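You operate a simulated robot arm through the tools that you are given. There is no shell and no other tool.

You are at the controls of a simulated two-armed robot. One attempt, no reset.

TASK
Pick up the pen with one hand, pass it to the other hand and put it on the right bench. Put one of the test cards from the slotted stand on the grey table. Put the big blue cap on the left bench away on the grey table. Fetch the held tub and set it on the third shelf from the bottom of the right rack. Shut the right drawer of the right bench. Take the small bin from the long table and put it on the top of the ageing cabinet. Put two of the white bottles from the top shelf of the left rack on the left bench. Any order will do. Set down upright: test card, held tub, white bottle.

It is judged by the outcome, as a careful person would: the job done as asked, and still so three seconds after it is handed in. It fails if anything else is knocked over, pushed out of place, dropped, spilled or broken. A push-on lid holds only when it is set on centred and level and pressed home; a screw cap is set on level and turned clockwise until tight.

THE ROBOT
Two 7-joint arms with two-finger parallel grippers on one trunk, on a base that moves. Base frame: it is fixed to the floor where the robot stands at the start and does not move with it; the origin is under the middle of the robot, x ahead of it, y to its left, z up; the surface under the hand at the start is at about z = 750. Readings come in mm, rad, newtons and seconds.
The left shoulder is at the start at [71, 156, 1055], the right one opposite. Each reaches about 1231 mm from its shoulder. Places, roughly: big blue cap (4x4x2 cm) [800, 200, 800]; grey table [300, 2100, 800]; held tub [1000, 250, 750]; left bench [800, 100, 800]; pen [750, 0, 750]; right bench [1600, -2200, 800]; right drawer of the right bench [1300, -2600, 600]; small bin [-2500, -3000, 750]; test card [750, 250, 750]; third shelf of the right rack [-1300, 2500, 1100]; top of the ageing cabinet [1900, -5000, 1500]; white bottle [-2250, 2000, 1000]. Payload 3.91 kg a hand.
Tool frame (each hand has its own): the origin (TCP) lies between the finger pads and is the grasp point; the fingertips stand 30 mm ahead of it; z points along the fingers, y is the line along which they close. The gripper opens to 110 mm. The fingers are 20 mm wide and 10 mm thick; the gripper's body (48 by 112 mm) begins 55 mm behind the TCP.
Orientation is that of the tool frame in the base frame, as a unit quaternion [w, x, y, z]. With the fingers straight down and closing along the base's y, the tool's x points along the base's -x, its y along +y and its z along -z.

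THE INTERFACE
- The arms move only by the tool send_rows. It takes "left_increments", "right_increments" or both (then of equal length, played together; a hand with none holds still); each is a list of rows, each a list of 7 numbers: the turn, a rotation vector about the tool's x, y, z in rad, then the shift along the tool's x, y, z in mm, then the finger opening in mm, from 0 to 110. In form: [[ax, ay, az, tx, ty, tz, hand], ...]. A call has 1 to 20 rows; each row is the pose to reach, as a shift and turn from the pose commanded when the call began, along the tool's axes at that moment. A row lasts 0.2 s, in which the tool goes at most 50 mm and 0.15 rad; a call with a longer step from one row to the next is refused whole, and so is a gripper value outside its range. A pose out of reach is approached as far as the arm can. The call stops where the force on the tool passes 40 N (or 10 N more than at its start, if that is more) or the arm is blocked; 0.2 s more then pass. The fingers move at their own pace (about 108 mm/s each) and stop on an object; they squeeze with about 25 N. The grip force told is the motor's: it shows also when the fingers shut on nothing. Time passes only in rows, and 0.2 s behind the last, so rows that repeat a pose let the fingers close. It gives the time, the measured TCP pose, the force on the tool (base axes), the opening and the grip force at its end, in the units of the frame above (readings bear some noise), with the torque about the TCP (base axes, N m) and any sound that the robot's microphone picked up.
- Cameras (640 x 400 px; columns grow to the right, rows downward): "scene" is now at [140.1, -1.3, 1278.5]; the picture's right is [-0.02, -1.00, 0.00], its down [-0.60, 0.01, -0.80] and it looks along [0.80, -0.02, -0.60] (base axes); focal length 214 px, centre (320, 200). "left" rides on the left gripper at [72, -17, -103] in its tool frame; the picture's right is [0.23, 0.97, 0.00], its down [-0.76, 0.18, -0.62] and it looks along [-0.61, 0.14, 0.78] (tool axes); focal length 222 px, centre (320, 200). "right" rides on the right gripper at [72, 17, -103] in its tool frame; the picture's right is [-0.23, 0.97, 0.00], its down [-0.76, -0.18, -0.62] and it looks along [-0.61, -0.14, 0.78] (tool axes); focal length 222 px, centre (320, 200). There is no depth. A picture from a camera that has moved, and an enlarged one, comes with that camera's place and axes in the base frame and with its lens.
- capture(camera): a new picture of that camera. It takes no simulated time.
- move_column(by): slides the trunk up (or, below 0, down) by that many mm; the arms and the scene camera ride with it, the base frame stays. It gives what a move gives, with no picture.
- roll_base(legs): drives the robot by 1 to 6 legs, each [ahead, left, turn to the left] in mm, mm and rad, along the robot's own axes; the way and the turn of a leg run together, so that a leg with both is an arc; at most 1500 mm and 3.142 rad a leg. The arms and the cameras ride along, it lands a little off, and it stops where it bumps. It gives what a move gives.
- turn_head(pan, tilt): turns the head with the scene camera to pan (to the left, within 1.501 rad either way) and tilt (down, from -0.506 to 1.204), counted from straight ahead of the robot. It gives what a move gives.
- inspect(camera, box): a new picture of the part [left, top, right, bottom] of that camera's present view, enlarged. It takes no simulated time.
- finish_job(): hands the job in; it is judged then, once.

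Places have to be worked out from the pictures, the camera data and where the tool is seen. Open the grippers and draw the arms clear of the work before you hand the job in, unless the task says otherwise.

The tools are called after ">>>" as name(argument=value, ...) on one line, values as JSON. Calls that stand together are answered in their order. send_rows: Moves the arms, as the interface text tells. Its arguments: {"type":"object","properties":{"left_increments":{"type":"array"},"right_increments":{"type":"array"}},"required":[]} The other tools are called the same way: move_column (by) moves the trunk up or down; roll_base (legs) drives the base; turn_head (pan, tilt) turns the head that bears the scene camera; capture (camera) takes a picture; inspect (camera, box) takes an enlarged picture of a part of a camera's view; finish_job () hands the job in.

At the start:

```text
clock: 0.0
left_ee_pos: [639.8, 613.6, 1040.3]
left_tcp_rot: [0.0, 0.0, 1.0, 0.0]
left_contact_force: [-0.2, -0.2, -0.5]
left_wrist_torque: [-0.05, -0.01, 0.03]
left_finger_gap: 110.1
left_gripper_force: 0.0
right_ee_pos: [698.1, -22.8, 1076.1]
right_tcp_rot: [0.0, -0.001, 1.0, 0.001]
right_contact_force: [-0.4, 0.2, 0.6]
right_wrist_torque: [-0.01, -0.01, 0.04]
right_finger_gap: 110.0
right_gripper_force: 0.0
trunk travel left (down, up): [-500.0, 440.0]
robot x, y, heading: [1.9, 0.8, 0.003]
head pan, tilt (commanded): [-0.023, 0.641]
```

scene: 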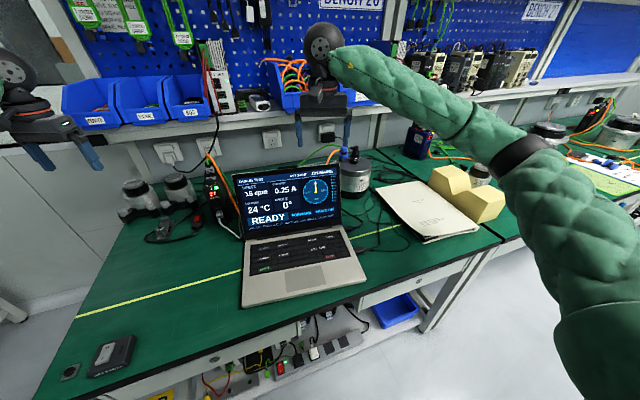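
right: 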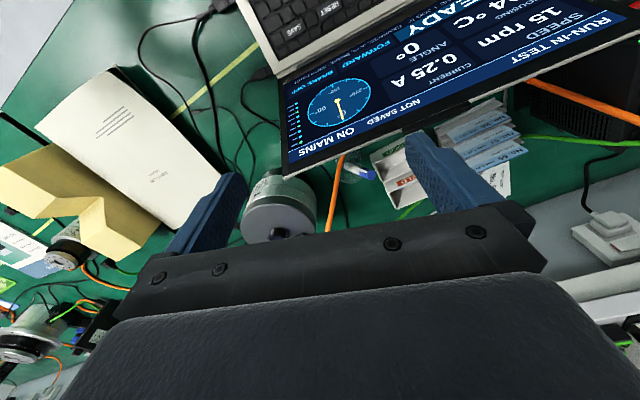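
left: 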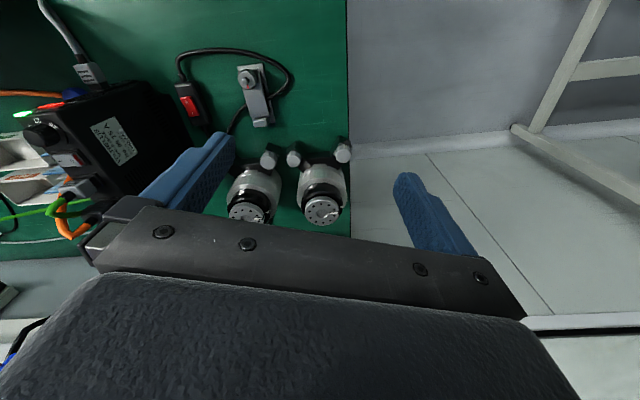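

The bench ahead holds a laptop with a test running, motors, a folder, foam and cables. I will first look closely at the bench before moving anything.

>>> inspect(camera="scene", box=[40, 130, 260, 400])

>>> inspect(camera="scene", box=[220, 120, 380, 220])

>>> inspect(camera="scene", box=[340, 120, 540, 245])

>>> inspect(camera="scene", box=[40, 0, 240, 125])

```text
1.48 times, centred on (150, 265) of scene
camera zoom: at [140.1, -1.3, 1278.5], right [-0.02, -1.0, 0.0], down [-0.6, 0.01, -0.8], along [0.8, -0.02, -0.6], focal length 318 px, centre (572, 104)
```

zoom: 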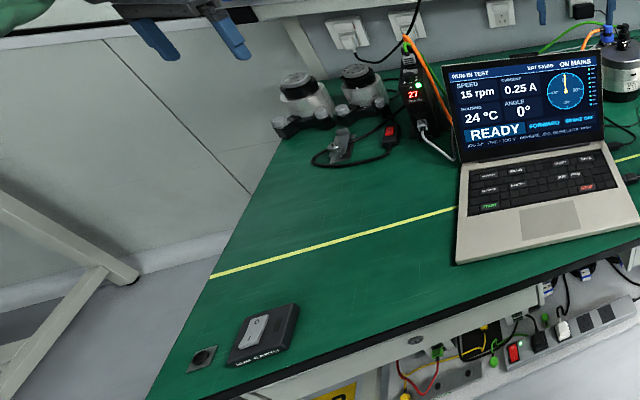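

```text
4.00 times, centred on (300, 170) of scene
camera zoom: at [140.1, -1.3, 1278.5], right [-0.02, -1.0, 0.0], down [-0.6, 0.01, -0.8], along [0.8, -0.02, -0.6], focal length 858 px, centre (400, 320)
```

zoom: 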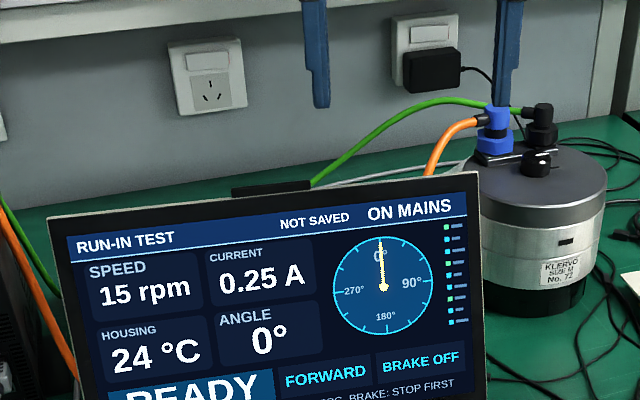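

```text
3.20 times, centred on (440, 182) of scene
camera zoom: at [140.1, -1.3, 1278.5], right [-0.02, -1.0, 0.0], down [-0.6, 0.01, -0.8], along [0.8, -0.02, -0.6], focal length 686 px, centre (-64, 256)
```

zoom: 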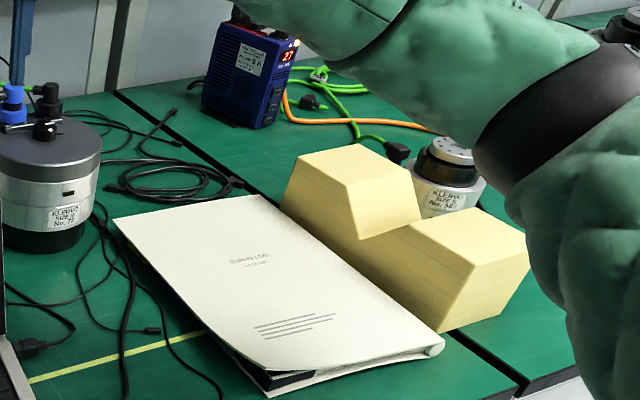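

```text
3.20 times, centred on (140, 62) of scene
camera zoom: at [140.1, -1.3, 1278.5], right [-0.02, -1.0, 0.0], down [-0.6, 0.01, -0.8], along [0.8, -0.02, -0.6], focal length 686 px, centre (896, 640)
```

zoom: 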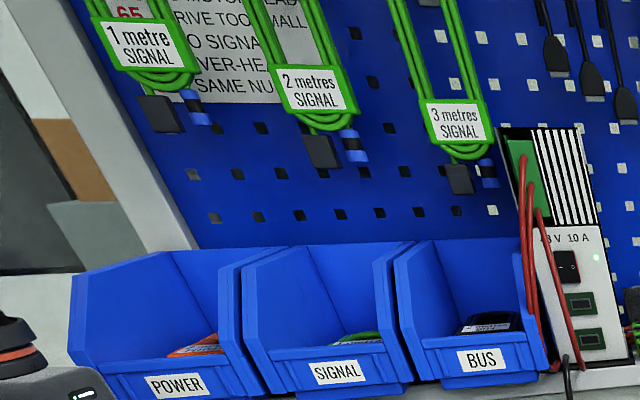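

The stand of cards shows behind the laptop in the right wrist picture. I look more closely there and then turn the head to survey the room.

>>> inspect(camera="right", box=[340, 90, 560, 230])

>>> inspect(camera="left", box=[0, 60, 240, 240])

>>> turn_head(pan=1.0, tilt=0.4)

```text
2.86 times, centred on (450, 160) of right
camera zoom: at [625.8, -5.7, 1178.3], right [0.23, 0.97, 0.0], down [0.76, -0.18, 0.62], along [0.61, -0.14, -0.78], focal length 635 px, centre (-51, 314)
```

zoom: 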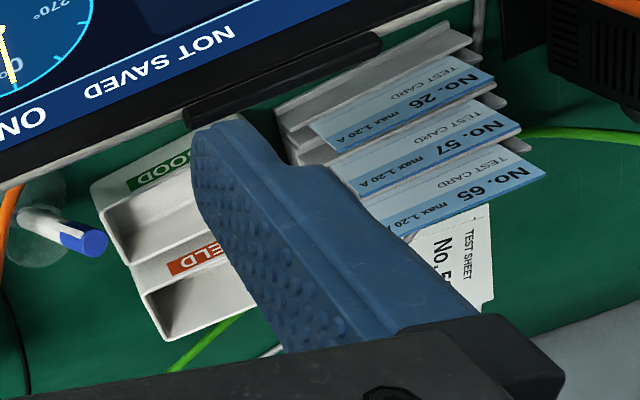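

```text
2.22 times, centred on (120, 150) of left
camera zoom: at [566.9, 597.1, 1142.6], right [-0.23, 0.97, 0.0], down [0.76, 0.18, 0.62], along [0.61, 0.14, -0.78], focal length 494 px, centre (764, 311)
```

zoom: 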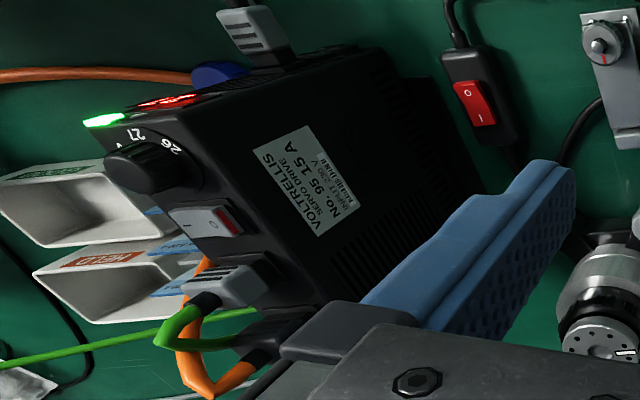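

```text
clock: 1.3
left_ee_pos: [640.2, 614.0, 1040.4]
left_tcp_rot: [0.0, 0.0, 1.0, 0.0]
left_contact_force: [-0.8, -0.2, -0.3]
left_wrist_torque: [-0.04, 0.01, -0.02]
left_finger_gap: 109.8
left_gripper_force: 0.0
right_ee_pos: [697.7, -22.0, 1075.1]
right_tcp_rot: [0.0, 0.001, 1.0, 0.001]
right_contact_force: [0.3, 0.0, 0.4]
right_wrist_torque: [0.02, -0.03, -0.03]
right_finger_gap: 109.9
right_gripper_force: 0.1
trunk travel left (down, up): [-500.0, 440.0]
robot x, y, heading: [-0.0, 0.0, 0.003]
head pan, tilt (commanded): [1.0, 0.4]
```

Behind the laptop stand the pen, the GOOD and HELD tubs, and the slotted stand with three cards. Now I view the room to the left.

>>> capture(camera="scene")

>>> turn_head(pan=1.5, tilt=0.3)

>>> capture(camera="scene")

>>> turn_head(pan=-1.0, tilt=0.3)

>>> capture(camera="scene")

>>> turn_head(pan=-1.5, tilt=0.3)

>>> capture(camera="scene")

```text
taken
camera scene: at [103.1, 78.7, 1300.2], right [0.84, -0.54, 0.0], down [-0.21, -0.33, -0.92], along [0.5, 0.77, -0.39], focal length 214 px, centre (320, 200)
```

scene: 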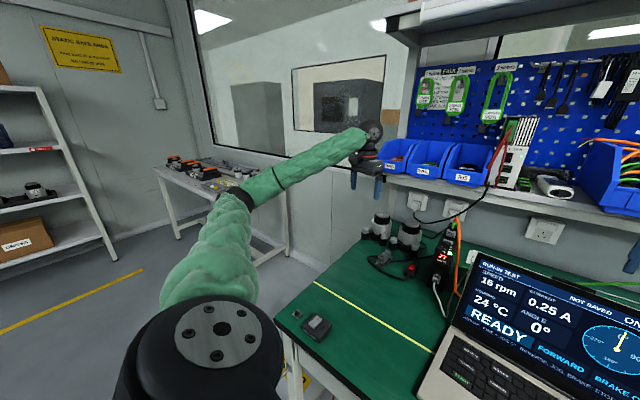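

```text
clock: 2.2
left_ee_pos: [640.1, 614.1, 1041.5]
left_tcp_rot: [0.0, 0.0, 1.0, 0.001]
left_contact_force: [-0.6, 0.6, 0.5]
left_wrist_torque: [-0.02, 0.01, -0.01]
left_finger_gap: 109.7
left_gripper_force: 0.1
right_ee_pos: [696.2, -22.3, 1075.6]
right_tcp_rot: [0.001, 0.001, 1.0, 0.001]
right_contact_force: [-0.9, -0.6, 0.3]
right_wrist_torque: [0.0, -0.02, -0.04]
right_finger_gap: 110.3
right_gripper_force: 0.1
trunk travel left (down, up): [-500.0, 440.0]
robot x, y, heading: [1.4, -1.1, -0.003]
head pan, tilt (commanded): [1.499, 0.3]
```

```text
taken
camera scene: at [59.8, 93.9, 1309.5], right [1.0, -0.07, 0.0], down [-0.02, -0.3, -0.96], along [0.07, 0.95, -0.3], focal length 214 px, centre (320, 200)
```

scene: 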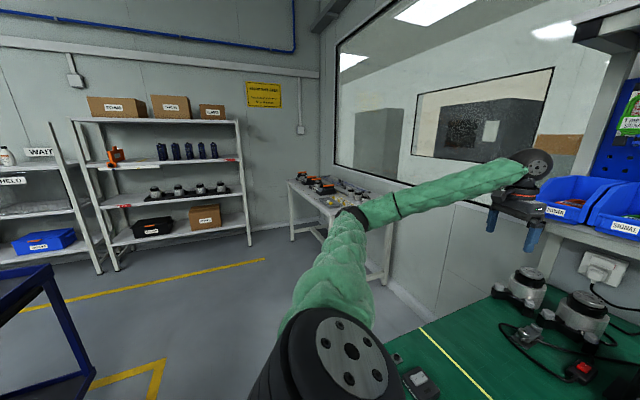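

```text
clock: 4.5
left_ee_pos: [640.1, 613.8, 1040.7]
left_tcp_rot: [0.0, 0.0, 1.0, 0.0]
left_contact_force: [0.5, 0.3, -0.4]
left_wrist_torque: [0.06, 0.01, -0.01]
left_finger_gap: 110.0
left_gripper_force: 0.1
right_ee_pos: [696.6, -23.5, 1075.7]
right_tcp_rot: [0.0, 0.001, 1.0, 0.001]
right_contact_force: [-1.1, -0.1, 0.5]
right_wrist_torque: [0.01, 0.01, 0.01]
right_finger_gap: 109.8
right_gripper_force: 0.0
trunk travel left (down, up): [-500.0, 440.0]
robot x, y, heading: [0.6, -3.0, 0.003]
head pan, tilt (commanded): [-1.0, 0.3]
```

```text
taken
camera scene: at [103.5, -77.8, 1309.5], right [-0.84, -0.54, 0.0], down [-0.16, 0.25, -0.96], along [0.52, -0.8, -0.3], focal length 214 px, centre (320, 200)
```

scene: 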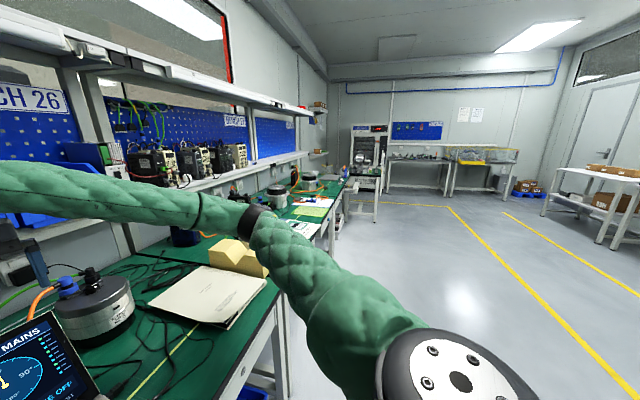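

```text
clock: 5.4
left_ee_pos: [640.8, 613.5, 1040.3]
left_tcp_rot: [-0.001, 0.0, 1.0, 0.0]
left_contact_force: [-0.1, -0.3, 0.2]
left_wrist_torque: [-0.04, 0.01, 0.0]
left_finger_gap: 110.0
left_gripper_force: 0.0
right_ee_pos: [696.5, -22.6, 1075.4]
right_tcp_rot: [0.0, 0.0, 1.0, 0.001]
right_contact_force: [0.1, -1.0, 1.0]
right_wrist_torque: [-0.01, 0.01, -0.01]
right_finger_gap: 110.1
right_gripper_force: 0.0
trunk travel left (down, up): [-500.0, 440.0]
robot x, y, heading: [-0.1, 1.9, 0.004]
head pan, tilt (commanded): [-1.499, 0.3]
```

```text
taken
camera scene: at [59.8, -92.3, 1309.6], right [-1.0, -0.07, 0.0], down [-0.02, 0.29, -0.96], along [0.07, -0.95, -0.3], focal length 214 px, centre (320, 200)
```

scene: 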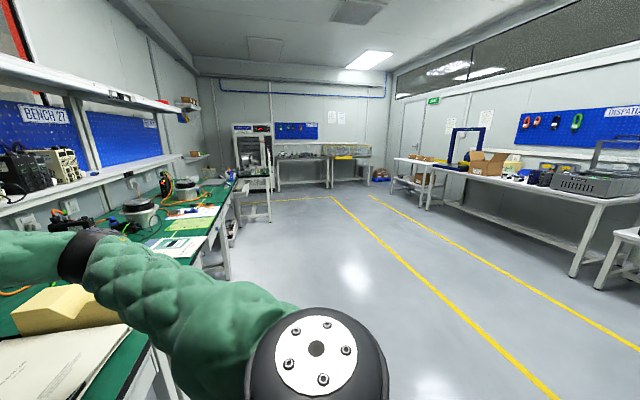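

The bench row runs about 0.33 rad off the base frame, and an overhead shelf sits above the back of the bench. I draw both hands back and a little up to get clear views over the laptop.

>>> send_rows(left_increments=[[0, 0, 0, 30, 0, 0, 110], [0, 0, 0, 60, 0, 0, 110], [0, 0, 0, 100, 0, 0, 110], [0, 0, 0, 140, 0, 0, 110], [0, 0, 0, 180, 0, 0, 110]], right_increments=[[0, 0, 0, 0, 0, -40, 110], [0, 0, 0, 30, 0, -70, 110], [0, 0, 0, 70, 0, -80, 110], [0, 0, 0, 110, 0, -80, 110], [0, 0, 0, 150, 0, -80, 110]])

>>> turn_head(pan=0.0, tilt=0.6)

>>> capture(camera="right")

>>> capture(camera="left")

>>> capture(camera="scene")

```text
clock: 6.6
left_ee_pos: [457.8, 613.7, 1041.9]
left_tcp_rot: [0.002, 0.001, 1.0, 0.001]
left_contact_force: [-0.3, 0.2, 0.1]
left_wrist_torque: [0.05, -0.03, -0.02]
left_finger_gap: 110.1
left_gripper_force: 0.1
right_ee_pos: [543.6, -27.3, 1157.2]
right_tcp_rot: [0.001, 0.001, 1.0, 0.001]
right_contact_force: [-0.4, -1.1, 0.8]
right_wrist_torque: [0.02, -0.07, 0.0]
right_finger_gap: 109.6
right_gripper_force: 0.1
trunk travel left (down, up): [-500.0, 440.0]
robot x, y, heading: [1.2, -1.8, -0.006]
head pan, tilt (commanded): [-1.499, 0.3]
```

```text
clock: 8.2
left_ee_pos: [459.7, 616.2, 1039.8]
left_tcp_rot: [0.0, 0.0, 1.0, 0.001]
left_contact_force: [0.4, 0.3, -0.4]
left_wrist_torque: [0.0, -0.02, -0.01]
left_finger_gap: 109.9
left_gripper_force: 0.1
right_ee_pos: [548.5, -24.3, 1155.0]
right_tcp_rot: [0.0, 0.001, 1.0, 0.001]
right_contact_force: [-0.5, -0.4, 0.1]
right_wrist_torque: [0.02, 0.06, -0.01]
right_finger_gap: 110.0
right_gripper_force: 0.1
trunk travel left (down, up): [-500.0, 440.0]
robot x, y, heading: [-1.0, 0.9, 0.002]
head pan, tilt (commanded): [0.0, 0.6]
```

```text
taken
camera right: at [475.6, -7.4, 1257.4], right [0.23, 0.97, 0.0], down [0.76, -0.18, 0.62], along [0.61, -0.14, -0.78], focal length 222 px, centre (320, 200)
```

right: 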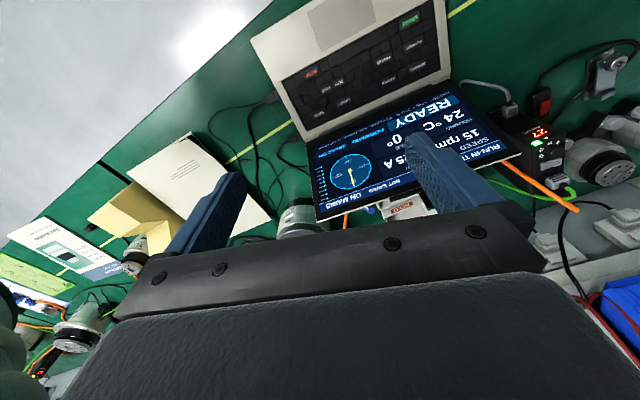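

```text
taken
camera left: at [386.4, 598.5, 1142.3], right [-0.23, 0.97, 0.0], down [0.76, 0.18, 0.62], along [0.61, 0.14, -0.78], focal length 222 px, centre (320, 200)
```

left: 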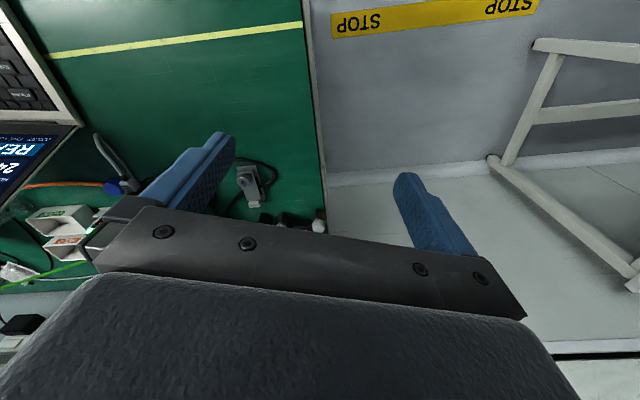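

```text
taken
camera scene: at [141.2, 0.7, 1282.0], right [0.0, -1.0, 0.0], down [-0.57, 0.0, -0.82], along [0.82, 0.0, -0.57], focal length 214 px, centre (320, 200)
```

scene: 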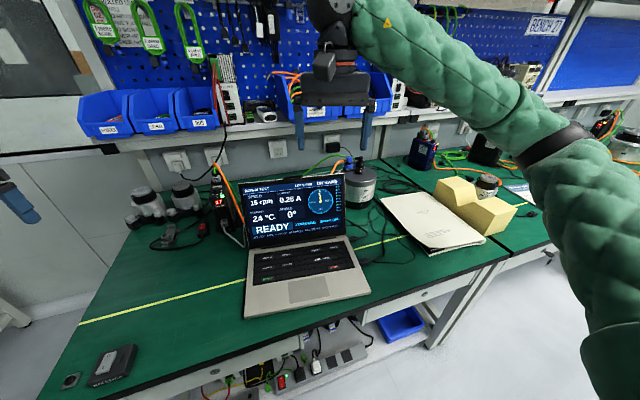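

I move the right hand forward and left above the back of the laptop to look straight at the stand and tubs, staying short of the shelf front.

>>> send_rows(right_increments=[[0, 0, 0, -30, 35, 0, 110], [0, 0, 0, -60, 70, 0, 110], [0, 0, 0, -90, 105, 20, 110], [0, 0, 0, -110, 140, 40, 110], [0, 0, 0, -120, 170, 60, 110]])

>>> capture(camera="right")

>>> inspect(camera="right", box=[200, 60, 520, 260])

>>> inspect(camera="scene", box=[240, 60, 440, 185])

```text
refused: row 3 steps farther than a row can; nothing moved
```

```text
taken
camera right: at [475.6, -7.4, 1257.4], right [0.23, 0.97, 0.0], down [0.76, -0.18, 0.62], along [0.61, -0.14, -0.78], focal length 222 px, centre (320, 200)
```

right: 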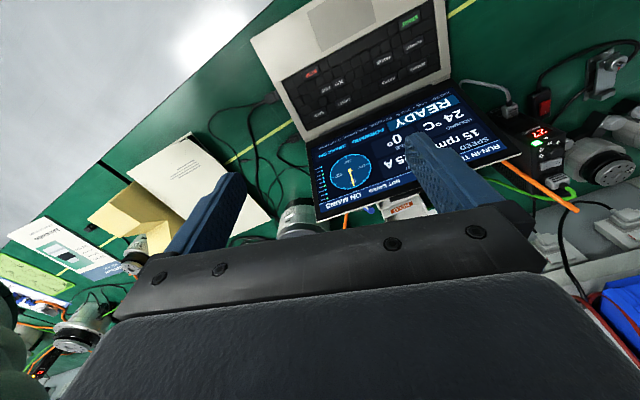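

```text
2.00 times, centred on (360, 160) of right
camera zoom: at [475.6, -7.4, 1257.4], right [0.23, 0.97, 0.0], down [0.76, -0.18, 0.62], along [0.61, -0.14, -0.78], focal length 444 px, centre (240, 280)
```

zoom: 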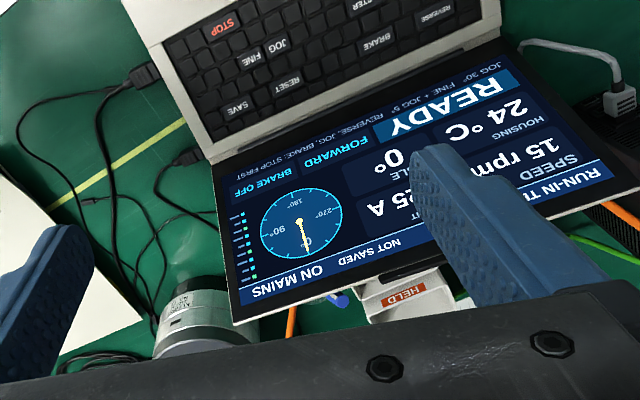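

```text
3.20 times, centred on (340, 122) of scene
camera zoom: at [141.2, 0.7, 1282.0], right [0.0, -1.0, 0.0], down [-0.57, 0.0, -0.82], along [0.82, 0.0, -0.57], focal length 686 px, centre (256, 448)
```

zoom: 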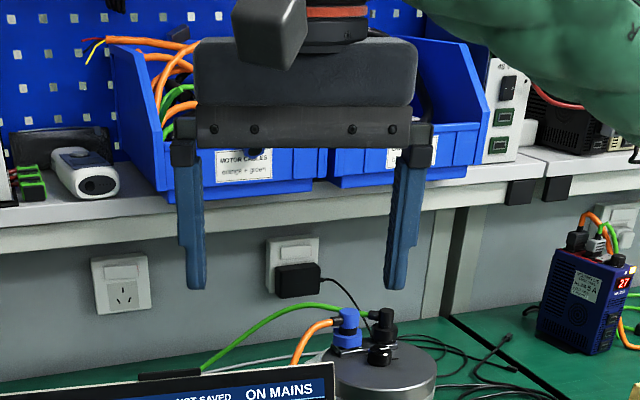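

Step size was too long; I resend with steps under 50 mm.

>>> send_rows(right_increments=[[0, 0, 0, -25, 35, 0, 110], [0, 0, 0, -50, 70, 10, 110], [0, 0, 0, -75, 105, 20, 110], [0, 0, 0, -95, 135, 40, 110], [0, 0, 0, -110, 160, 60, 110], [0, 0, 0, -120, 170, 75, 110]])

>>> capture(camera="right")

>>> inspect(camera="right", box=[200, 60, 520, 260])

>>> capture(camera="scene")

```text
clock: 9.6
left_ee_pos: [458.9, 615.9, 1039.9]
left_tcp_rot: [0.0, -0.001, 1.0, -0.001]
left_contact_force: [0.0, 0.3, 0.4]
left_wrist_torque: [-0.02, 0.01, -0.01]
left_finger_gap: 109.6
left_gripper_force: 0.1
right_ee_pos: [669.2, 147.1, 1081.4]
right_tcp_rot: [0.0, 0.0, 1.0, 0.001]
right_contact_force: [0.6, 0.8, 0.1]
right_wrist_torque: [0.02, -0.02, 0.02]
right_finger_gap: 109.9
right_gripper_force: 0.1
trunk travel left (down, up): [-500.0, 440.0]
robot x, y, heading: [-1.9, 3.9, 0.007]
head pan, tilt (commanded): [0.0, 0.6]
```

```text
taken
camera right: at [598.7, 164.4, 1184.9], right [0.23, 0.97, 0.0], down [0.76, -0.18, 0.62], along [0.61, -0.14, -0.78], focal length 222 px, centre (320, 200)
```

right: 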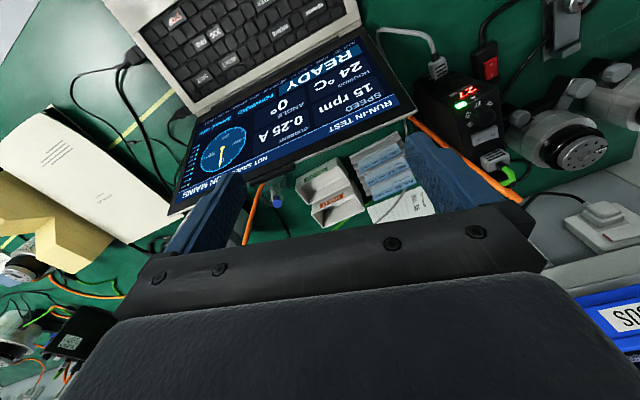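

```text
2.00 times, centred on (360, 160) of right
camera zoom: at [598.7, 164.4, 1184.9], right [0.23, 0.97, 0.0], down [0.76, -0.18, 0.62], along [0.61, -0.14, -0.78], focal length 444 px, centre (240, 280)
```

zoom: 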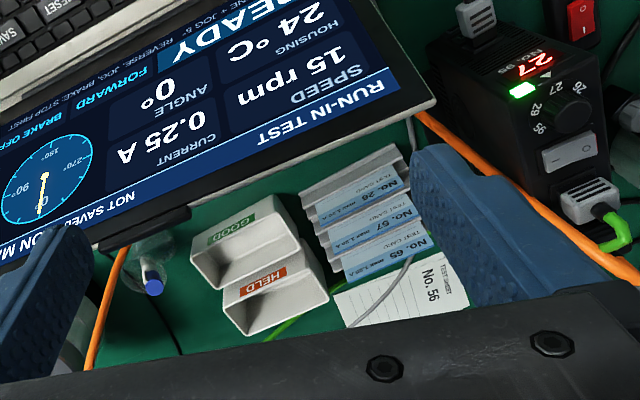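

```text
taken
camera scene: at [141.5, 0.8, 1282.0], right [0.0, -1.0, 0.0], down [-0.57, 0.0, -0.82], along [0.82, 0.0, -0.57], focal length 214 px, centre (320, 200)
```

scene: 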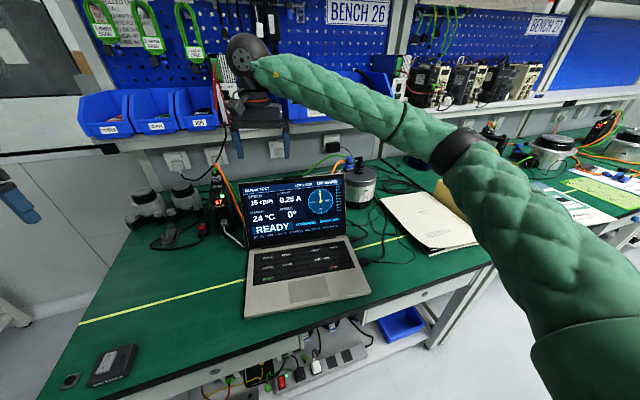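

Triangulating: card labels near [855,262,852], HELD tub's front near [916,91,800], and the pen leaning in a clear cup with its blue end at [833,31,872]. I still need the blue cap; I zoom on the left wrist view and the top of the big motor.

>>> inspect(camera="left", box=[0, 100, 240, 280])

>>> inspect(camera="scene", box=[120, 140, 260, 260])

>>> inspect(camera="right", box=[340, 20, 520, 200])

>>> inspect(camera="scene", box=[60, 330, 160, 400])

```text
2.22 times, centred on (120, 190) of left
camera zoom: at [386.3, 598.4, 1142.2], right [-0.23, 0.97, 0.0], down [0.76, 0.18, 0.62], along [0.61, 0.14, -0.78], focal length 494 px, centre (764, 222)
```

zoom: 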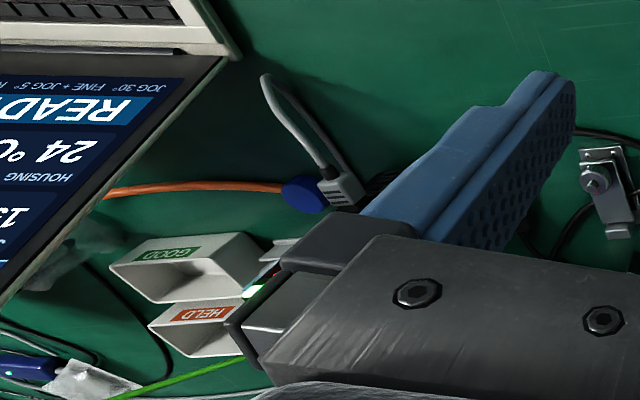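

```text
3.33 times, centred on (190, 200) of scene
camera zoom: at [141.5, 0.8, 1282.0], right [0.0, -1.0, 0.0], down [-0.57, 0.0, -0.82], along [0.82, 0.0, -0.57], focal length 715 px, centre (753, 200)
```

zoom: 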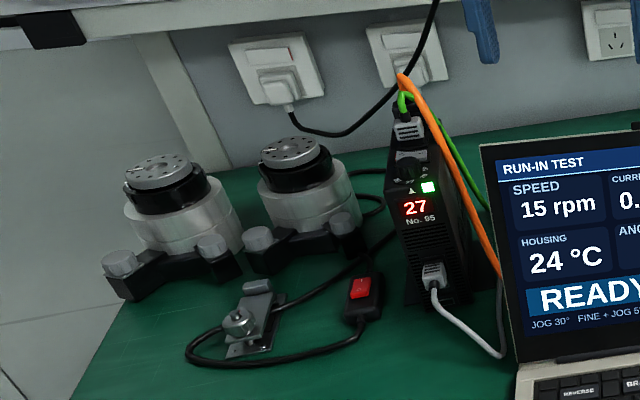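

```text
2.22 times, centred on (430, 110) of right
camera zoom: at [598.7, 164.4, 1184.9], right [0.23, 0.97, 0.0], down [0.76, -0.18, 0.62], along [0.61, -0.14, -0.78], focal length 494 px, centre (76, 400)
```

zoom: 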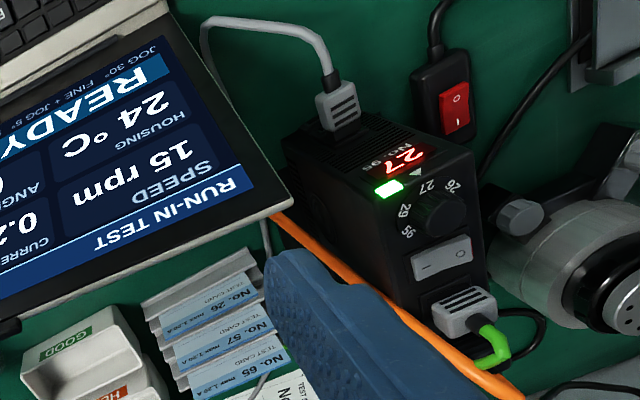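

```text
5.71 times, centred on (110, 365) of scene
camera zoom: at [141.5, 0.8, 1282.0], right [0.0, -1.0, 0.0], down [-0.57, 0.0, -0.82], along [0.82, 0.0, -0.57], focal length 1226 px, centre (1520, -743)
```

zoom: 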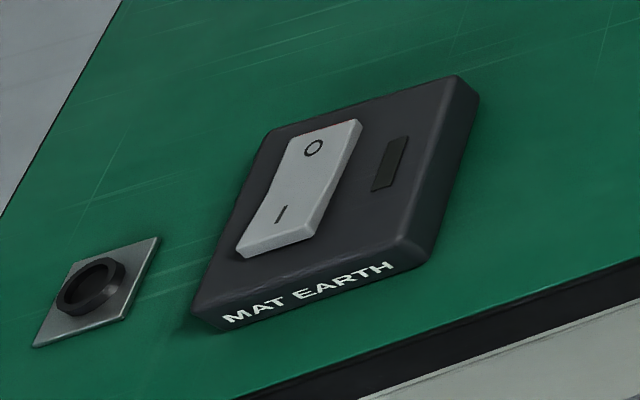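

The big blue cap lies on the bench behind the laptop's left side, at about [741,246,760]. I swing the right hand to the right of the motor and turn it to look left behind the laptop at pen, tubs and stand.

>>> send_rows(right_increments=[[0, 0, -0.1, 0, -40, 0, 110], [0, 0, -0.2, 0, -80, 0, 110], [0, 0, -0.3, 0, -120, 0, 110], [0, 0, -0.4, 0, -160, 0, 110], [0, 0, -0.5, 0, -200, 0, 110], [0, 0, -0.6, 0, -240, 0, 110], [0, 0, -0.7, 0, -280, 10, 110], [0, 0, -0.8, 0, -310, 20, 110]])

>>> capture(camera="right")

>>> inspect(camera="right", box=[200, 40, 520, 240])

```text
clock: 11.4
left_ee_pos: [458.4, 614.7, 1040.8]
left_tcp_rot: [0.0, -0.001, 1.0, 0.0]
left_contact_force: [-0.2, -0.9, 0.4]
left_wrist_torque: [0.0, -0.03, -0.02]
left_finger_gap: 110.2
left_gripper_force: 0.1
right_ee_pos: [662.9, -163.1, 1058.5]
right_tcp_rot: [0.001, -0.391, 0.92, 0.0]
right_contact_force: [-0.7, -0.1, -0.1]
right_wrist_torque: [0.0, -0.02, -0.02]
right_finger_gap: 110.0
right_gripper_force: 0.0
trunk travel left (down, up): [-500.0, 440.0]
robot x, y, heading: [6.2, 0.1, -0.0]
head pan, tilt (commanded): [0.0, 0.6]
```

```text
taken
camera right: at [602.0, -203.0, 1161.4], right [-0.54, 0.84, 0.0], down [0.66, 0.42, 0.62], along [0.52, 0.34, -0.78], focal length 222 px, centre (320, 200)
```

right: 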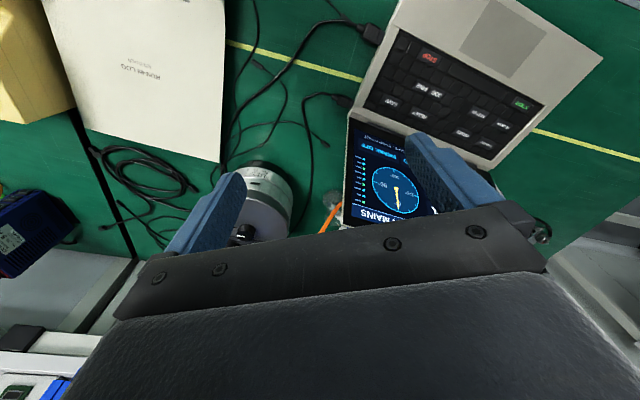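

```text
2.00 times, centred on (360, 140) of right
camera zoom: at [602.0, -203.0, 1161.4], right [-0.54, 0.84, 0.0], down [0.66, 0.42, 0.62], along [0.52, 0.34, -0.78], focal length 444 px, centre (240, 320)
```

zoom: 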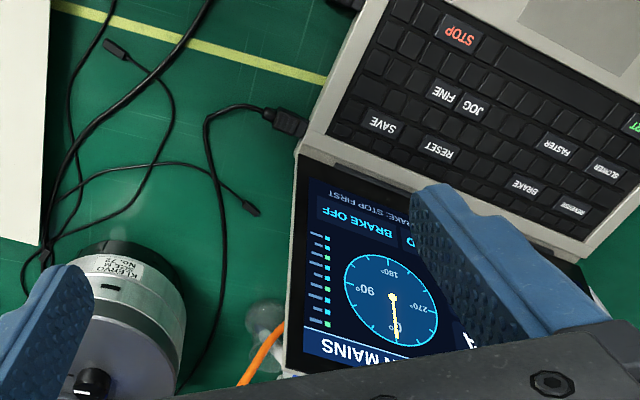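

The gripper hides the far side in this pose. I bring the right hand back above the bench front and then square the robot to the bench by turning left about 0.325 rad.

>>> send_rows(right_increments=[[0, 0, 0.1, 20, 0, -30, 110], [0, 0, 0.2, 50, 0, -60, 110], [0, 0, 0.3, 80, 0, -90, 110], [0, 0, 0.4, 110, 0, -110, 110], [0, 0, 0.5, 140, 0, -120, 110], [0, 0, 0.6, 170, 0, -120, 110], [0, 0, 0.7, 200, 0, -120, 110], [0, 0, 0.8, 220, 0, -120, 110]])

>>> roll_base(legs=[[0, 0, 0.325]])

>>> capture(camera="scene")

>>> capture(camera="right")

```text
clock: 13.2
left_ee_pos: [458.7, 615.1, 1041.5]
left_tcp_rot: [0.001, 0.0, 1.0, 0.0]
left_contact_force: [0.4, -0.3, -0.5]
left_wrist_torque: [0.0, 0.0, -0.06]
left_finger_gap: 110.1
left_gripper_force: 0.1
right_ee_pos: [512.1, -319.8, 1178.9]
right_tcp_rot: [0.0, 0.001, 1.0, 0.001]
right_contact_force: [-1.0, -0.5, 0.3]
right_wrist_torque: [0.0, -0.01, 0.01]
right_finger_gap: 109.9
right_gripper_force: 0.0
trunk travel left (down, up): [-500.0, 440.0]
robot x, y, heading: [-1.8, 0.2, -0.002]
head pan, tilt (commanded): [0.0, 0.6]
```

```text
clock: 14.6
left_ee_pos: [242.0, 730.0, 1040.5]
left_tcp_rot: [0.0, -0.16, 0.987, 0.0]
left_contact_force: [0.1, 0.5, 0.3]
left_wrist_torque: [-0.03, -0.02, 0.0]
left_finger_gap: 109.9
left_gripper_force: 0.2
right_ee_pos: [586.4, -140.1, 1177.7]
right_tcp_rot: [0.0, -0.159, 0.987, 0.001]
right_contact_force: [-0.5, -0.7, -0.3]
right_wrist_torque: [0.01, 0.01, 0.0]
right_finger_gap: 110.0
right_gripper_force: 0.0
trunk travel left (down, up): [-500.0, 440.0]
robot x, y, heading: [-4.4, 2.4, 0.32]
head pan, tilt (commanded): [0.0, 0.6]
```

```text
taken
camera scene: at [133.7, 44.9, 1282.1], right [0.32, -0.95, 0.0], down [-0.54, -0.18, -0.82], along [0.78, 0.26, -0.57], focal length 214 px, centre (320, 200)
```

scene: 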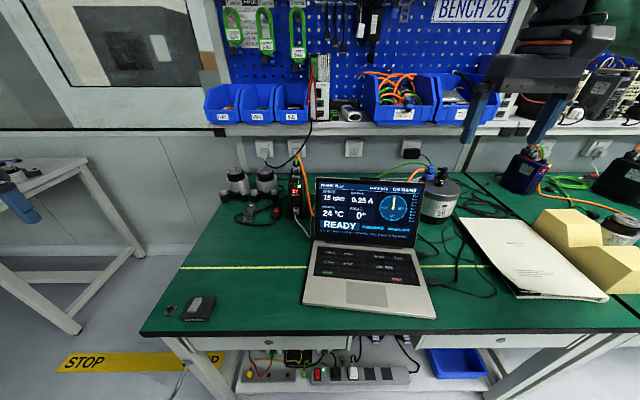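

```text
taken
camera right: at [514.3, -146.8, 1282.4], right [-0.09, 1.0, 0.0], down [0.78, 0.07, 0.62], along [0.62, 0.06, -0.78], focal length 222 px, centre (320, 200)
```

right: 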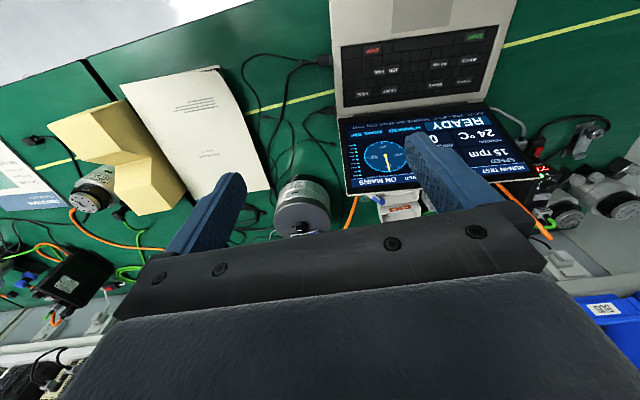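

The robot is now square to the bench. I pitch the right hand forward a little and shift it left so its camera looks over the laptop screen at the objects behind.

>>> send_rows(right_increments=[[0, -0.1, 0, -10, 35, 0, 110], [0, -0.2, 0, -20, 70, 0, 110], [0, -0.3, 0, -40, 105, 0, 110], [0, -0.35, 0, -60, 140, 0, 110], [0, -0.35, 0, -80, 175, 0, 110], [0, -0.35, 0, -90, 200, 10, 110]])

>>> capture(camera="right")

>>> inspect(camera="right", box=[220, 60, 480, 230])

```text
clock: 16.0
left_ee_pos: [242.3, 729.8, 1039.6]
left_tcp_rot: [0.0, -0.159, 0.987, 0.0]
left_contact_force: [0.5, 0.1, 0.4]
left_wrist_torque: [-0.01, 0.0, 0.02]
left_finger_gap: 110.4
left_gripper_force: 0.0
right_ee_pos: [608.4, 75.4, 1166.1]
right_tcp_rot: [0.172, -0.157, 0.972, 0.029]
right_contact_force: [0.7, 0.2, 0.0]
right_wrist_torque: [0.04, 0.0, 0.02]
right_finger_gap: 109.9
right_gripper_force: 0.1
trunk travel left (down, up): [-500.0, 440.0]
robot x, y, heading: [0.4, 2.1, 0.32]
head pan, tilt (commanded): [0.0, 0.6]
```

```text
taken
camera right: at [506.7, 60.0, 1238.8], right [-0.1, 0.99, 0.08], down [0.53, -0.01, 0.85], along [0.84, 0.13, -0.53], focal length 222 px, centre (320, 200)
```

right: 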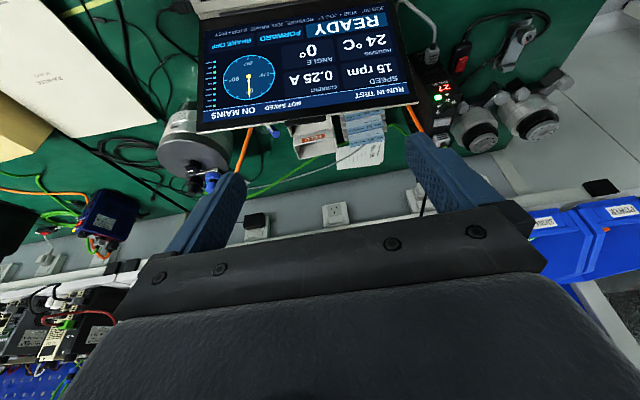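

```text
2.35 times, centred on (350, 145) of right
camera zoom: at [506.7, 60.0, 1238.8], right [-0.1, 0.99, 0.08], down [0.53, -0.01, 0.85], along [0.84, 0.13, -0.53], focal length 523 px, centre (249, 329)
```

zoom: 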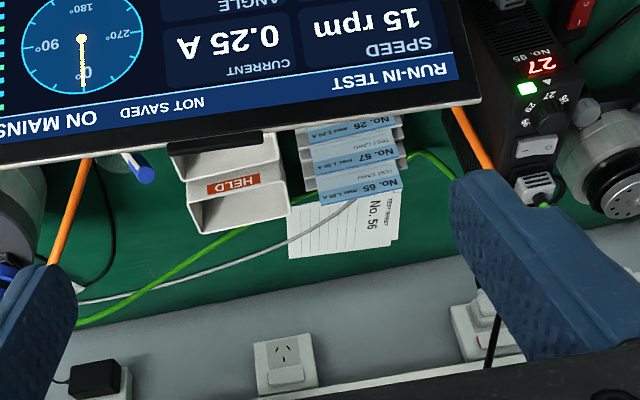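

I move the hand further forward over the screen for a near top view of the tubs, stand and pen.

>>> send_rows(right_increments=[[0, 0.05, 0, -40, 0, -12, 110], [0, 0.1, 0, -80, 0, -25, 110], [0, 0.15, 0, -120, 0, -38, 110], [0, 0.15, 0, -140, 0, -45, 110]])

>>> capture(camera="right")

>>> inspect(camera="right", box=[230, 40, 420, 220])

>>> capture(camera="scene")

```text
clock: 17.0
left_ee_pos: [241.3, 728.6, 1040.5]
left_tcp_rot: [-0.001, -0.16, 0.987, 0.0]
left_contact_force: [-0.2, 0.0, 0.2]
left_wrist_torque: [0.0, 0.0, 0.03]
left_finger_gap: 110.2
left_gripper_force: 0.1
right_ee_pos: [719.0, 114.1, 1259.9]
right_tcp_rot: [0.098, -0.158, 0.982, 0.018]
right_contact_force: [0.4, -0.4, 0.5]
right_wrist_torque: [0.0, -0.03, -0.01]
right_finger_gap: 109.9
right_gripper_force: 0.1
trunk travel left (down, up): [-500.0, 440.0]
robot x, y, heading: [-2.9, 2.7, 0.323]
head pan, tilt (commanded): [0.0, 0.6]
```

```text
taken
camera right: at [629.2, 102.1, 1345.3], right [-0.1, 0.99, 0.05], down [0.65, 0.03, 0.76], along [0.76, 0.1, -0.65], focal length 222 px, centre (320, 200)
```

right: 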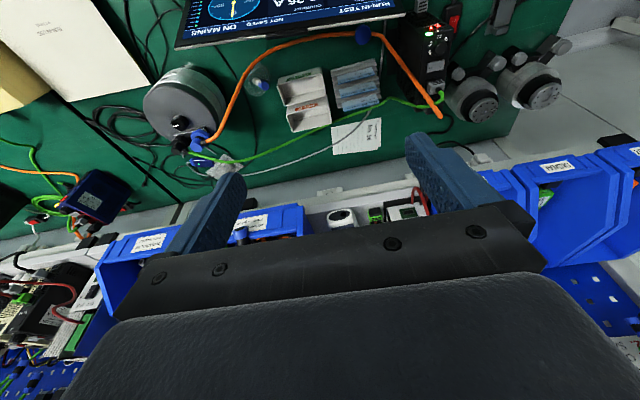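

```text
2.22 times, centred on (325, 130) of right
camera zoom: at [629.2, 102.1, 1345.3], right [-0.1, 0.99, 0.05], down [0.65, 0.03, 0.76], along [0.76, 0.1, -0.65], focal length 494 px, centre (309, 356)
```

zoom: 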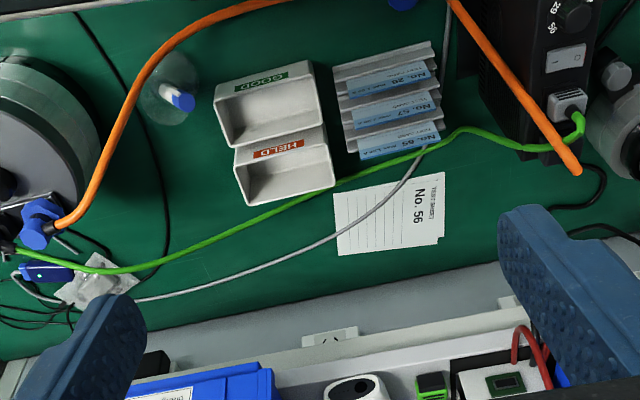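

```text
taken
camera scene: at [133.9, 44.3, 1282.0], right [0.32, -0.95, 0.0], down [-0.54, -0.18, -0.82], along [0.78, 0.26, -0.57], focal length 214 px, centre (320, 200)
```

scene: 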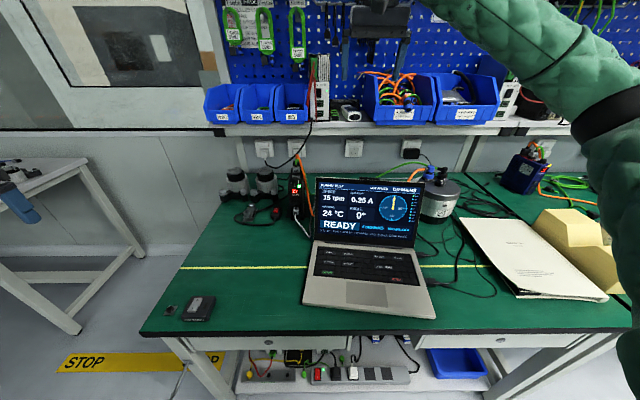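

This high view shows the cables clearly: the green cable passes just behind the HELD tub and stand. I zoom in further for detail.

>>> inspect(camera="right", box=[270, 50, 398, 130])

>>> inspect(camera="right", box=[180, 60, 308, 140])

>>> inspect(camera="right", box=[330, 0, 458, 80])

```text
5.00 times, centred on (334, 90) of right
camera zoom: at [629.2, 102.1, 1345.3], right [-0.1, 0.99, 0.05], down [0.65, 0.03, 0.76], along [0.76, 0.1, -0.65], focal length 1111 px, centre (250, 750)
```

zoom: 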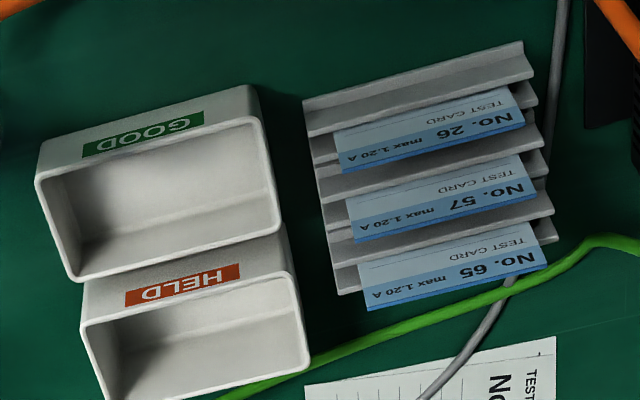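

```text
5.00 times, centred on (244, 100) of right
camera zoom: at [629.2, 102.1, 1345.3], right [-0.1, 0.99, 0.05], down [0.65, 0.03, 0.76], along [0.76, 0.1, -0.65], focal length 1111 px, centre (700, 700)
```

zoom: 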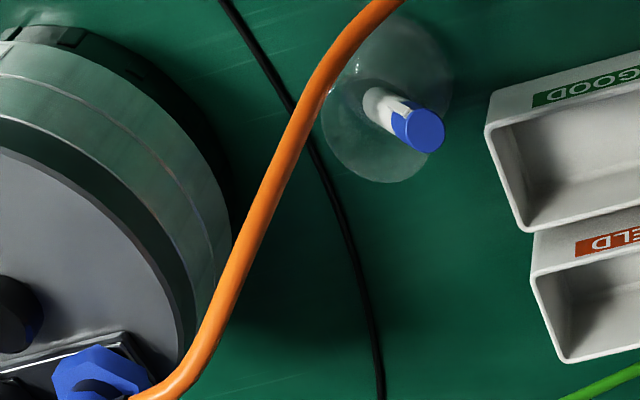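

```text
5.00 times, centred on (394, 40) of right
camera zoom: at [629.2, 102.1, 1345.3], right [-0.1, 0.99, 0.05], down [0.65, 0.03, 0.76], along [0.76, 0.1, -0.65], focal length 1111 px, centre (-50, 1000)
```

zoom: 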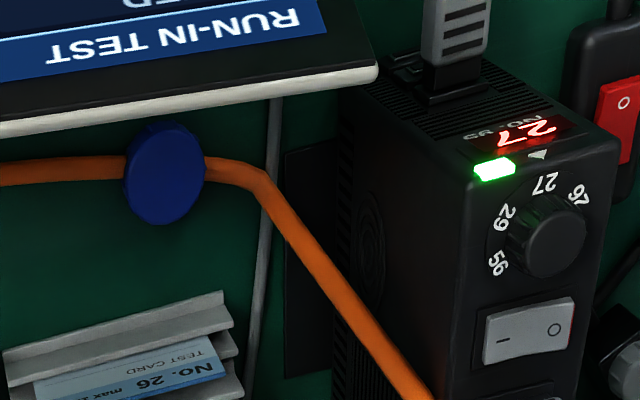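

I now have good estimates: shelf front edge near local x'=932 at z≈1020–1045, HELD tub rim about 54×111 mm at x' 907–961. I lower the right hand for a close look at the cards and tub.

>>> send_rows(right_increments=[[0, 0, 0, 6, 0, 40, 110], [0, 0, 0, 12, 0, 80, 110], [0, 0, 0, 18, 0, 120, 110], [0, 0, 0, 24, 0, 160, 110], [0, 0, 0, 30, 0, 195, 110]])

>>> capture(camera="right")

>>> inspect(camera="right", box=[240, 60, 400, 160])

```text
clock: 18.2
left_ee_pos: [242.7, 729.3, 1039.4]
left_tcp_rot: [0.0, -0.16, 0.987, 0.0]
left_contact_force: [0.1, 0.2, 1.1]
left_wrist_torque: [-0.01, 0.01, -0.03]
left_finger_gap: 110.1
left_gripper_force: 0.0
right_ee_pos: [725.5, 117.7, 1060.6]
right_tcp_rot: [0.097, -0.158, 0.982, 0.017]
right_contact_force: [0.2, -0.5, 0.5]
right_wrist_torque: [-0.03, 0.02, 0.0]
right_finger_gap: 110.0
right_gripper_force: 0.1
trunk travel left (down, up): [-500.0, 440.0]
robot x, y, heading: [1.8, 0.7, 0.322]
head pan, tilt (commanded): [0.0, 0.6]
```

```text
taken
camera right: at [634.7, 105.5, 1146.9], right [-0.1, 0.99, 0.05], down [0.65, 0.03, 0.76], along [0.76, 0.1, -0.65], focal length 222 px, centre (320, 200)
```

right: 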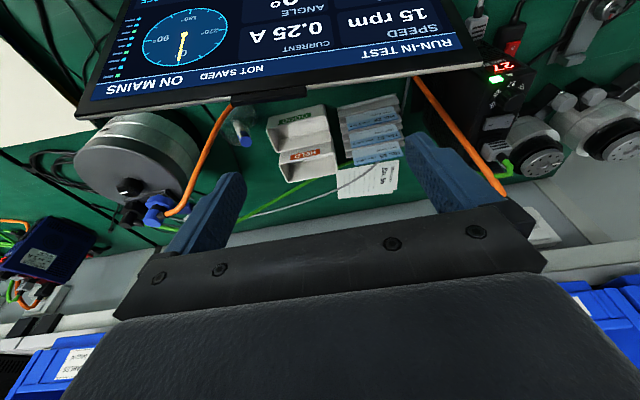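

```text
4.00 times, centred on (320, 110) of right
camera zoom: at [634.7, 105.5, 1146.9], right [-0.1, 0.99, 0.05], down [0.65, 0.03, 0.76], along [0.76, 0.1, -0.65], focal length 888 px, centre (320, 560)
```

zoom: 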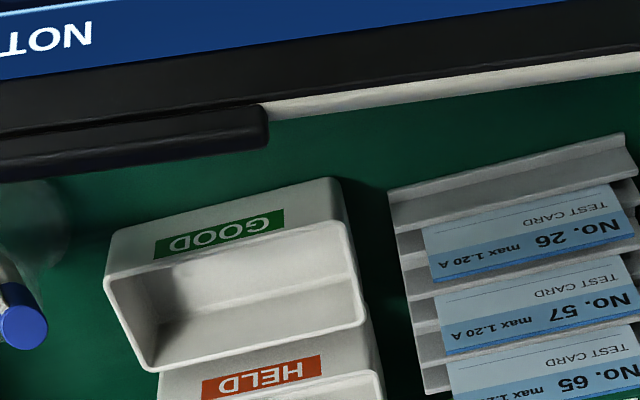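

The stand and tubs are well resolved here. I take more zooms from this same pose for triangulation of card 65/57 and the HELD tub rim.

>>> inspect(camera="right", box=[250, 100, 410, 200])

>>> inspect(camera="right", box=[190, 80, 318, 160])

```text
4.00 times, centred on (330, 150) of right
camera zoom: at [634.7, 105.5, 1146.9], right [-0.1, 0.99, 0.05], down [0.65, 0.03, 0.76], along [0.76, 0.1, -0.65], focal length 888 px, centre (280, 400)
```

zoom: 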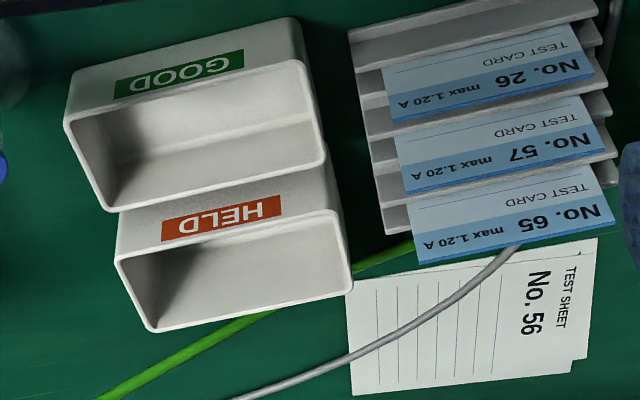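

```text
5.00 times, centred on (254, 120) of right
camera zoom: at [634.7, 105.5, 1146.9], right [-0.1, 0.99, 0.05], down [0.65, 0.03, 0.76], along [0.76, 0.1, -0.65], focal length 1111 px, centre (650, 600)
```

zoom: 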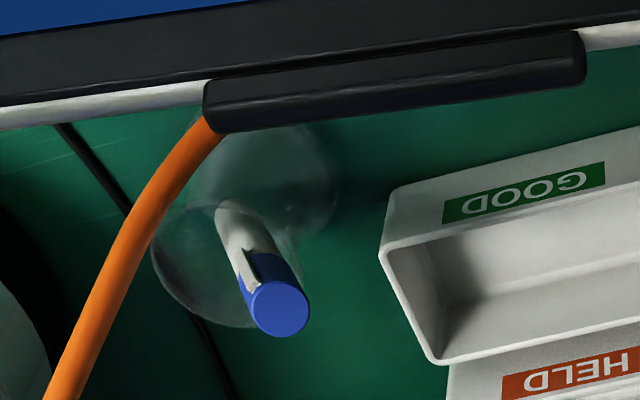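

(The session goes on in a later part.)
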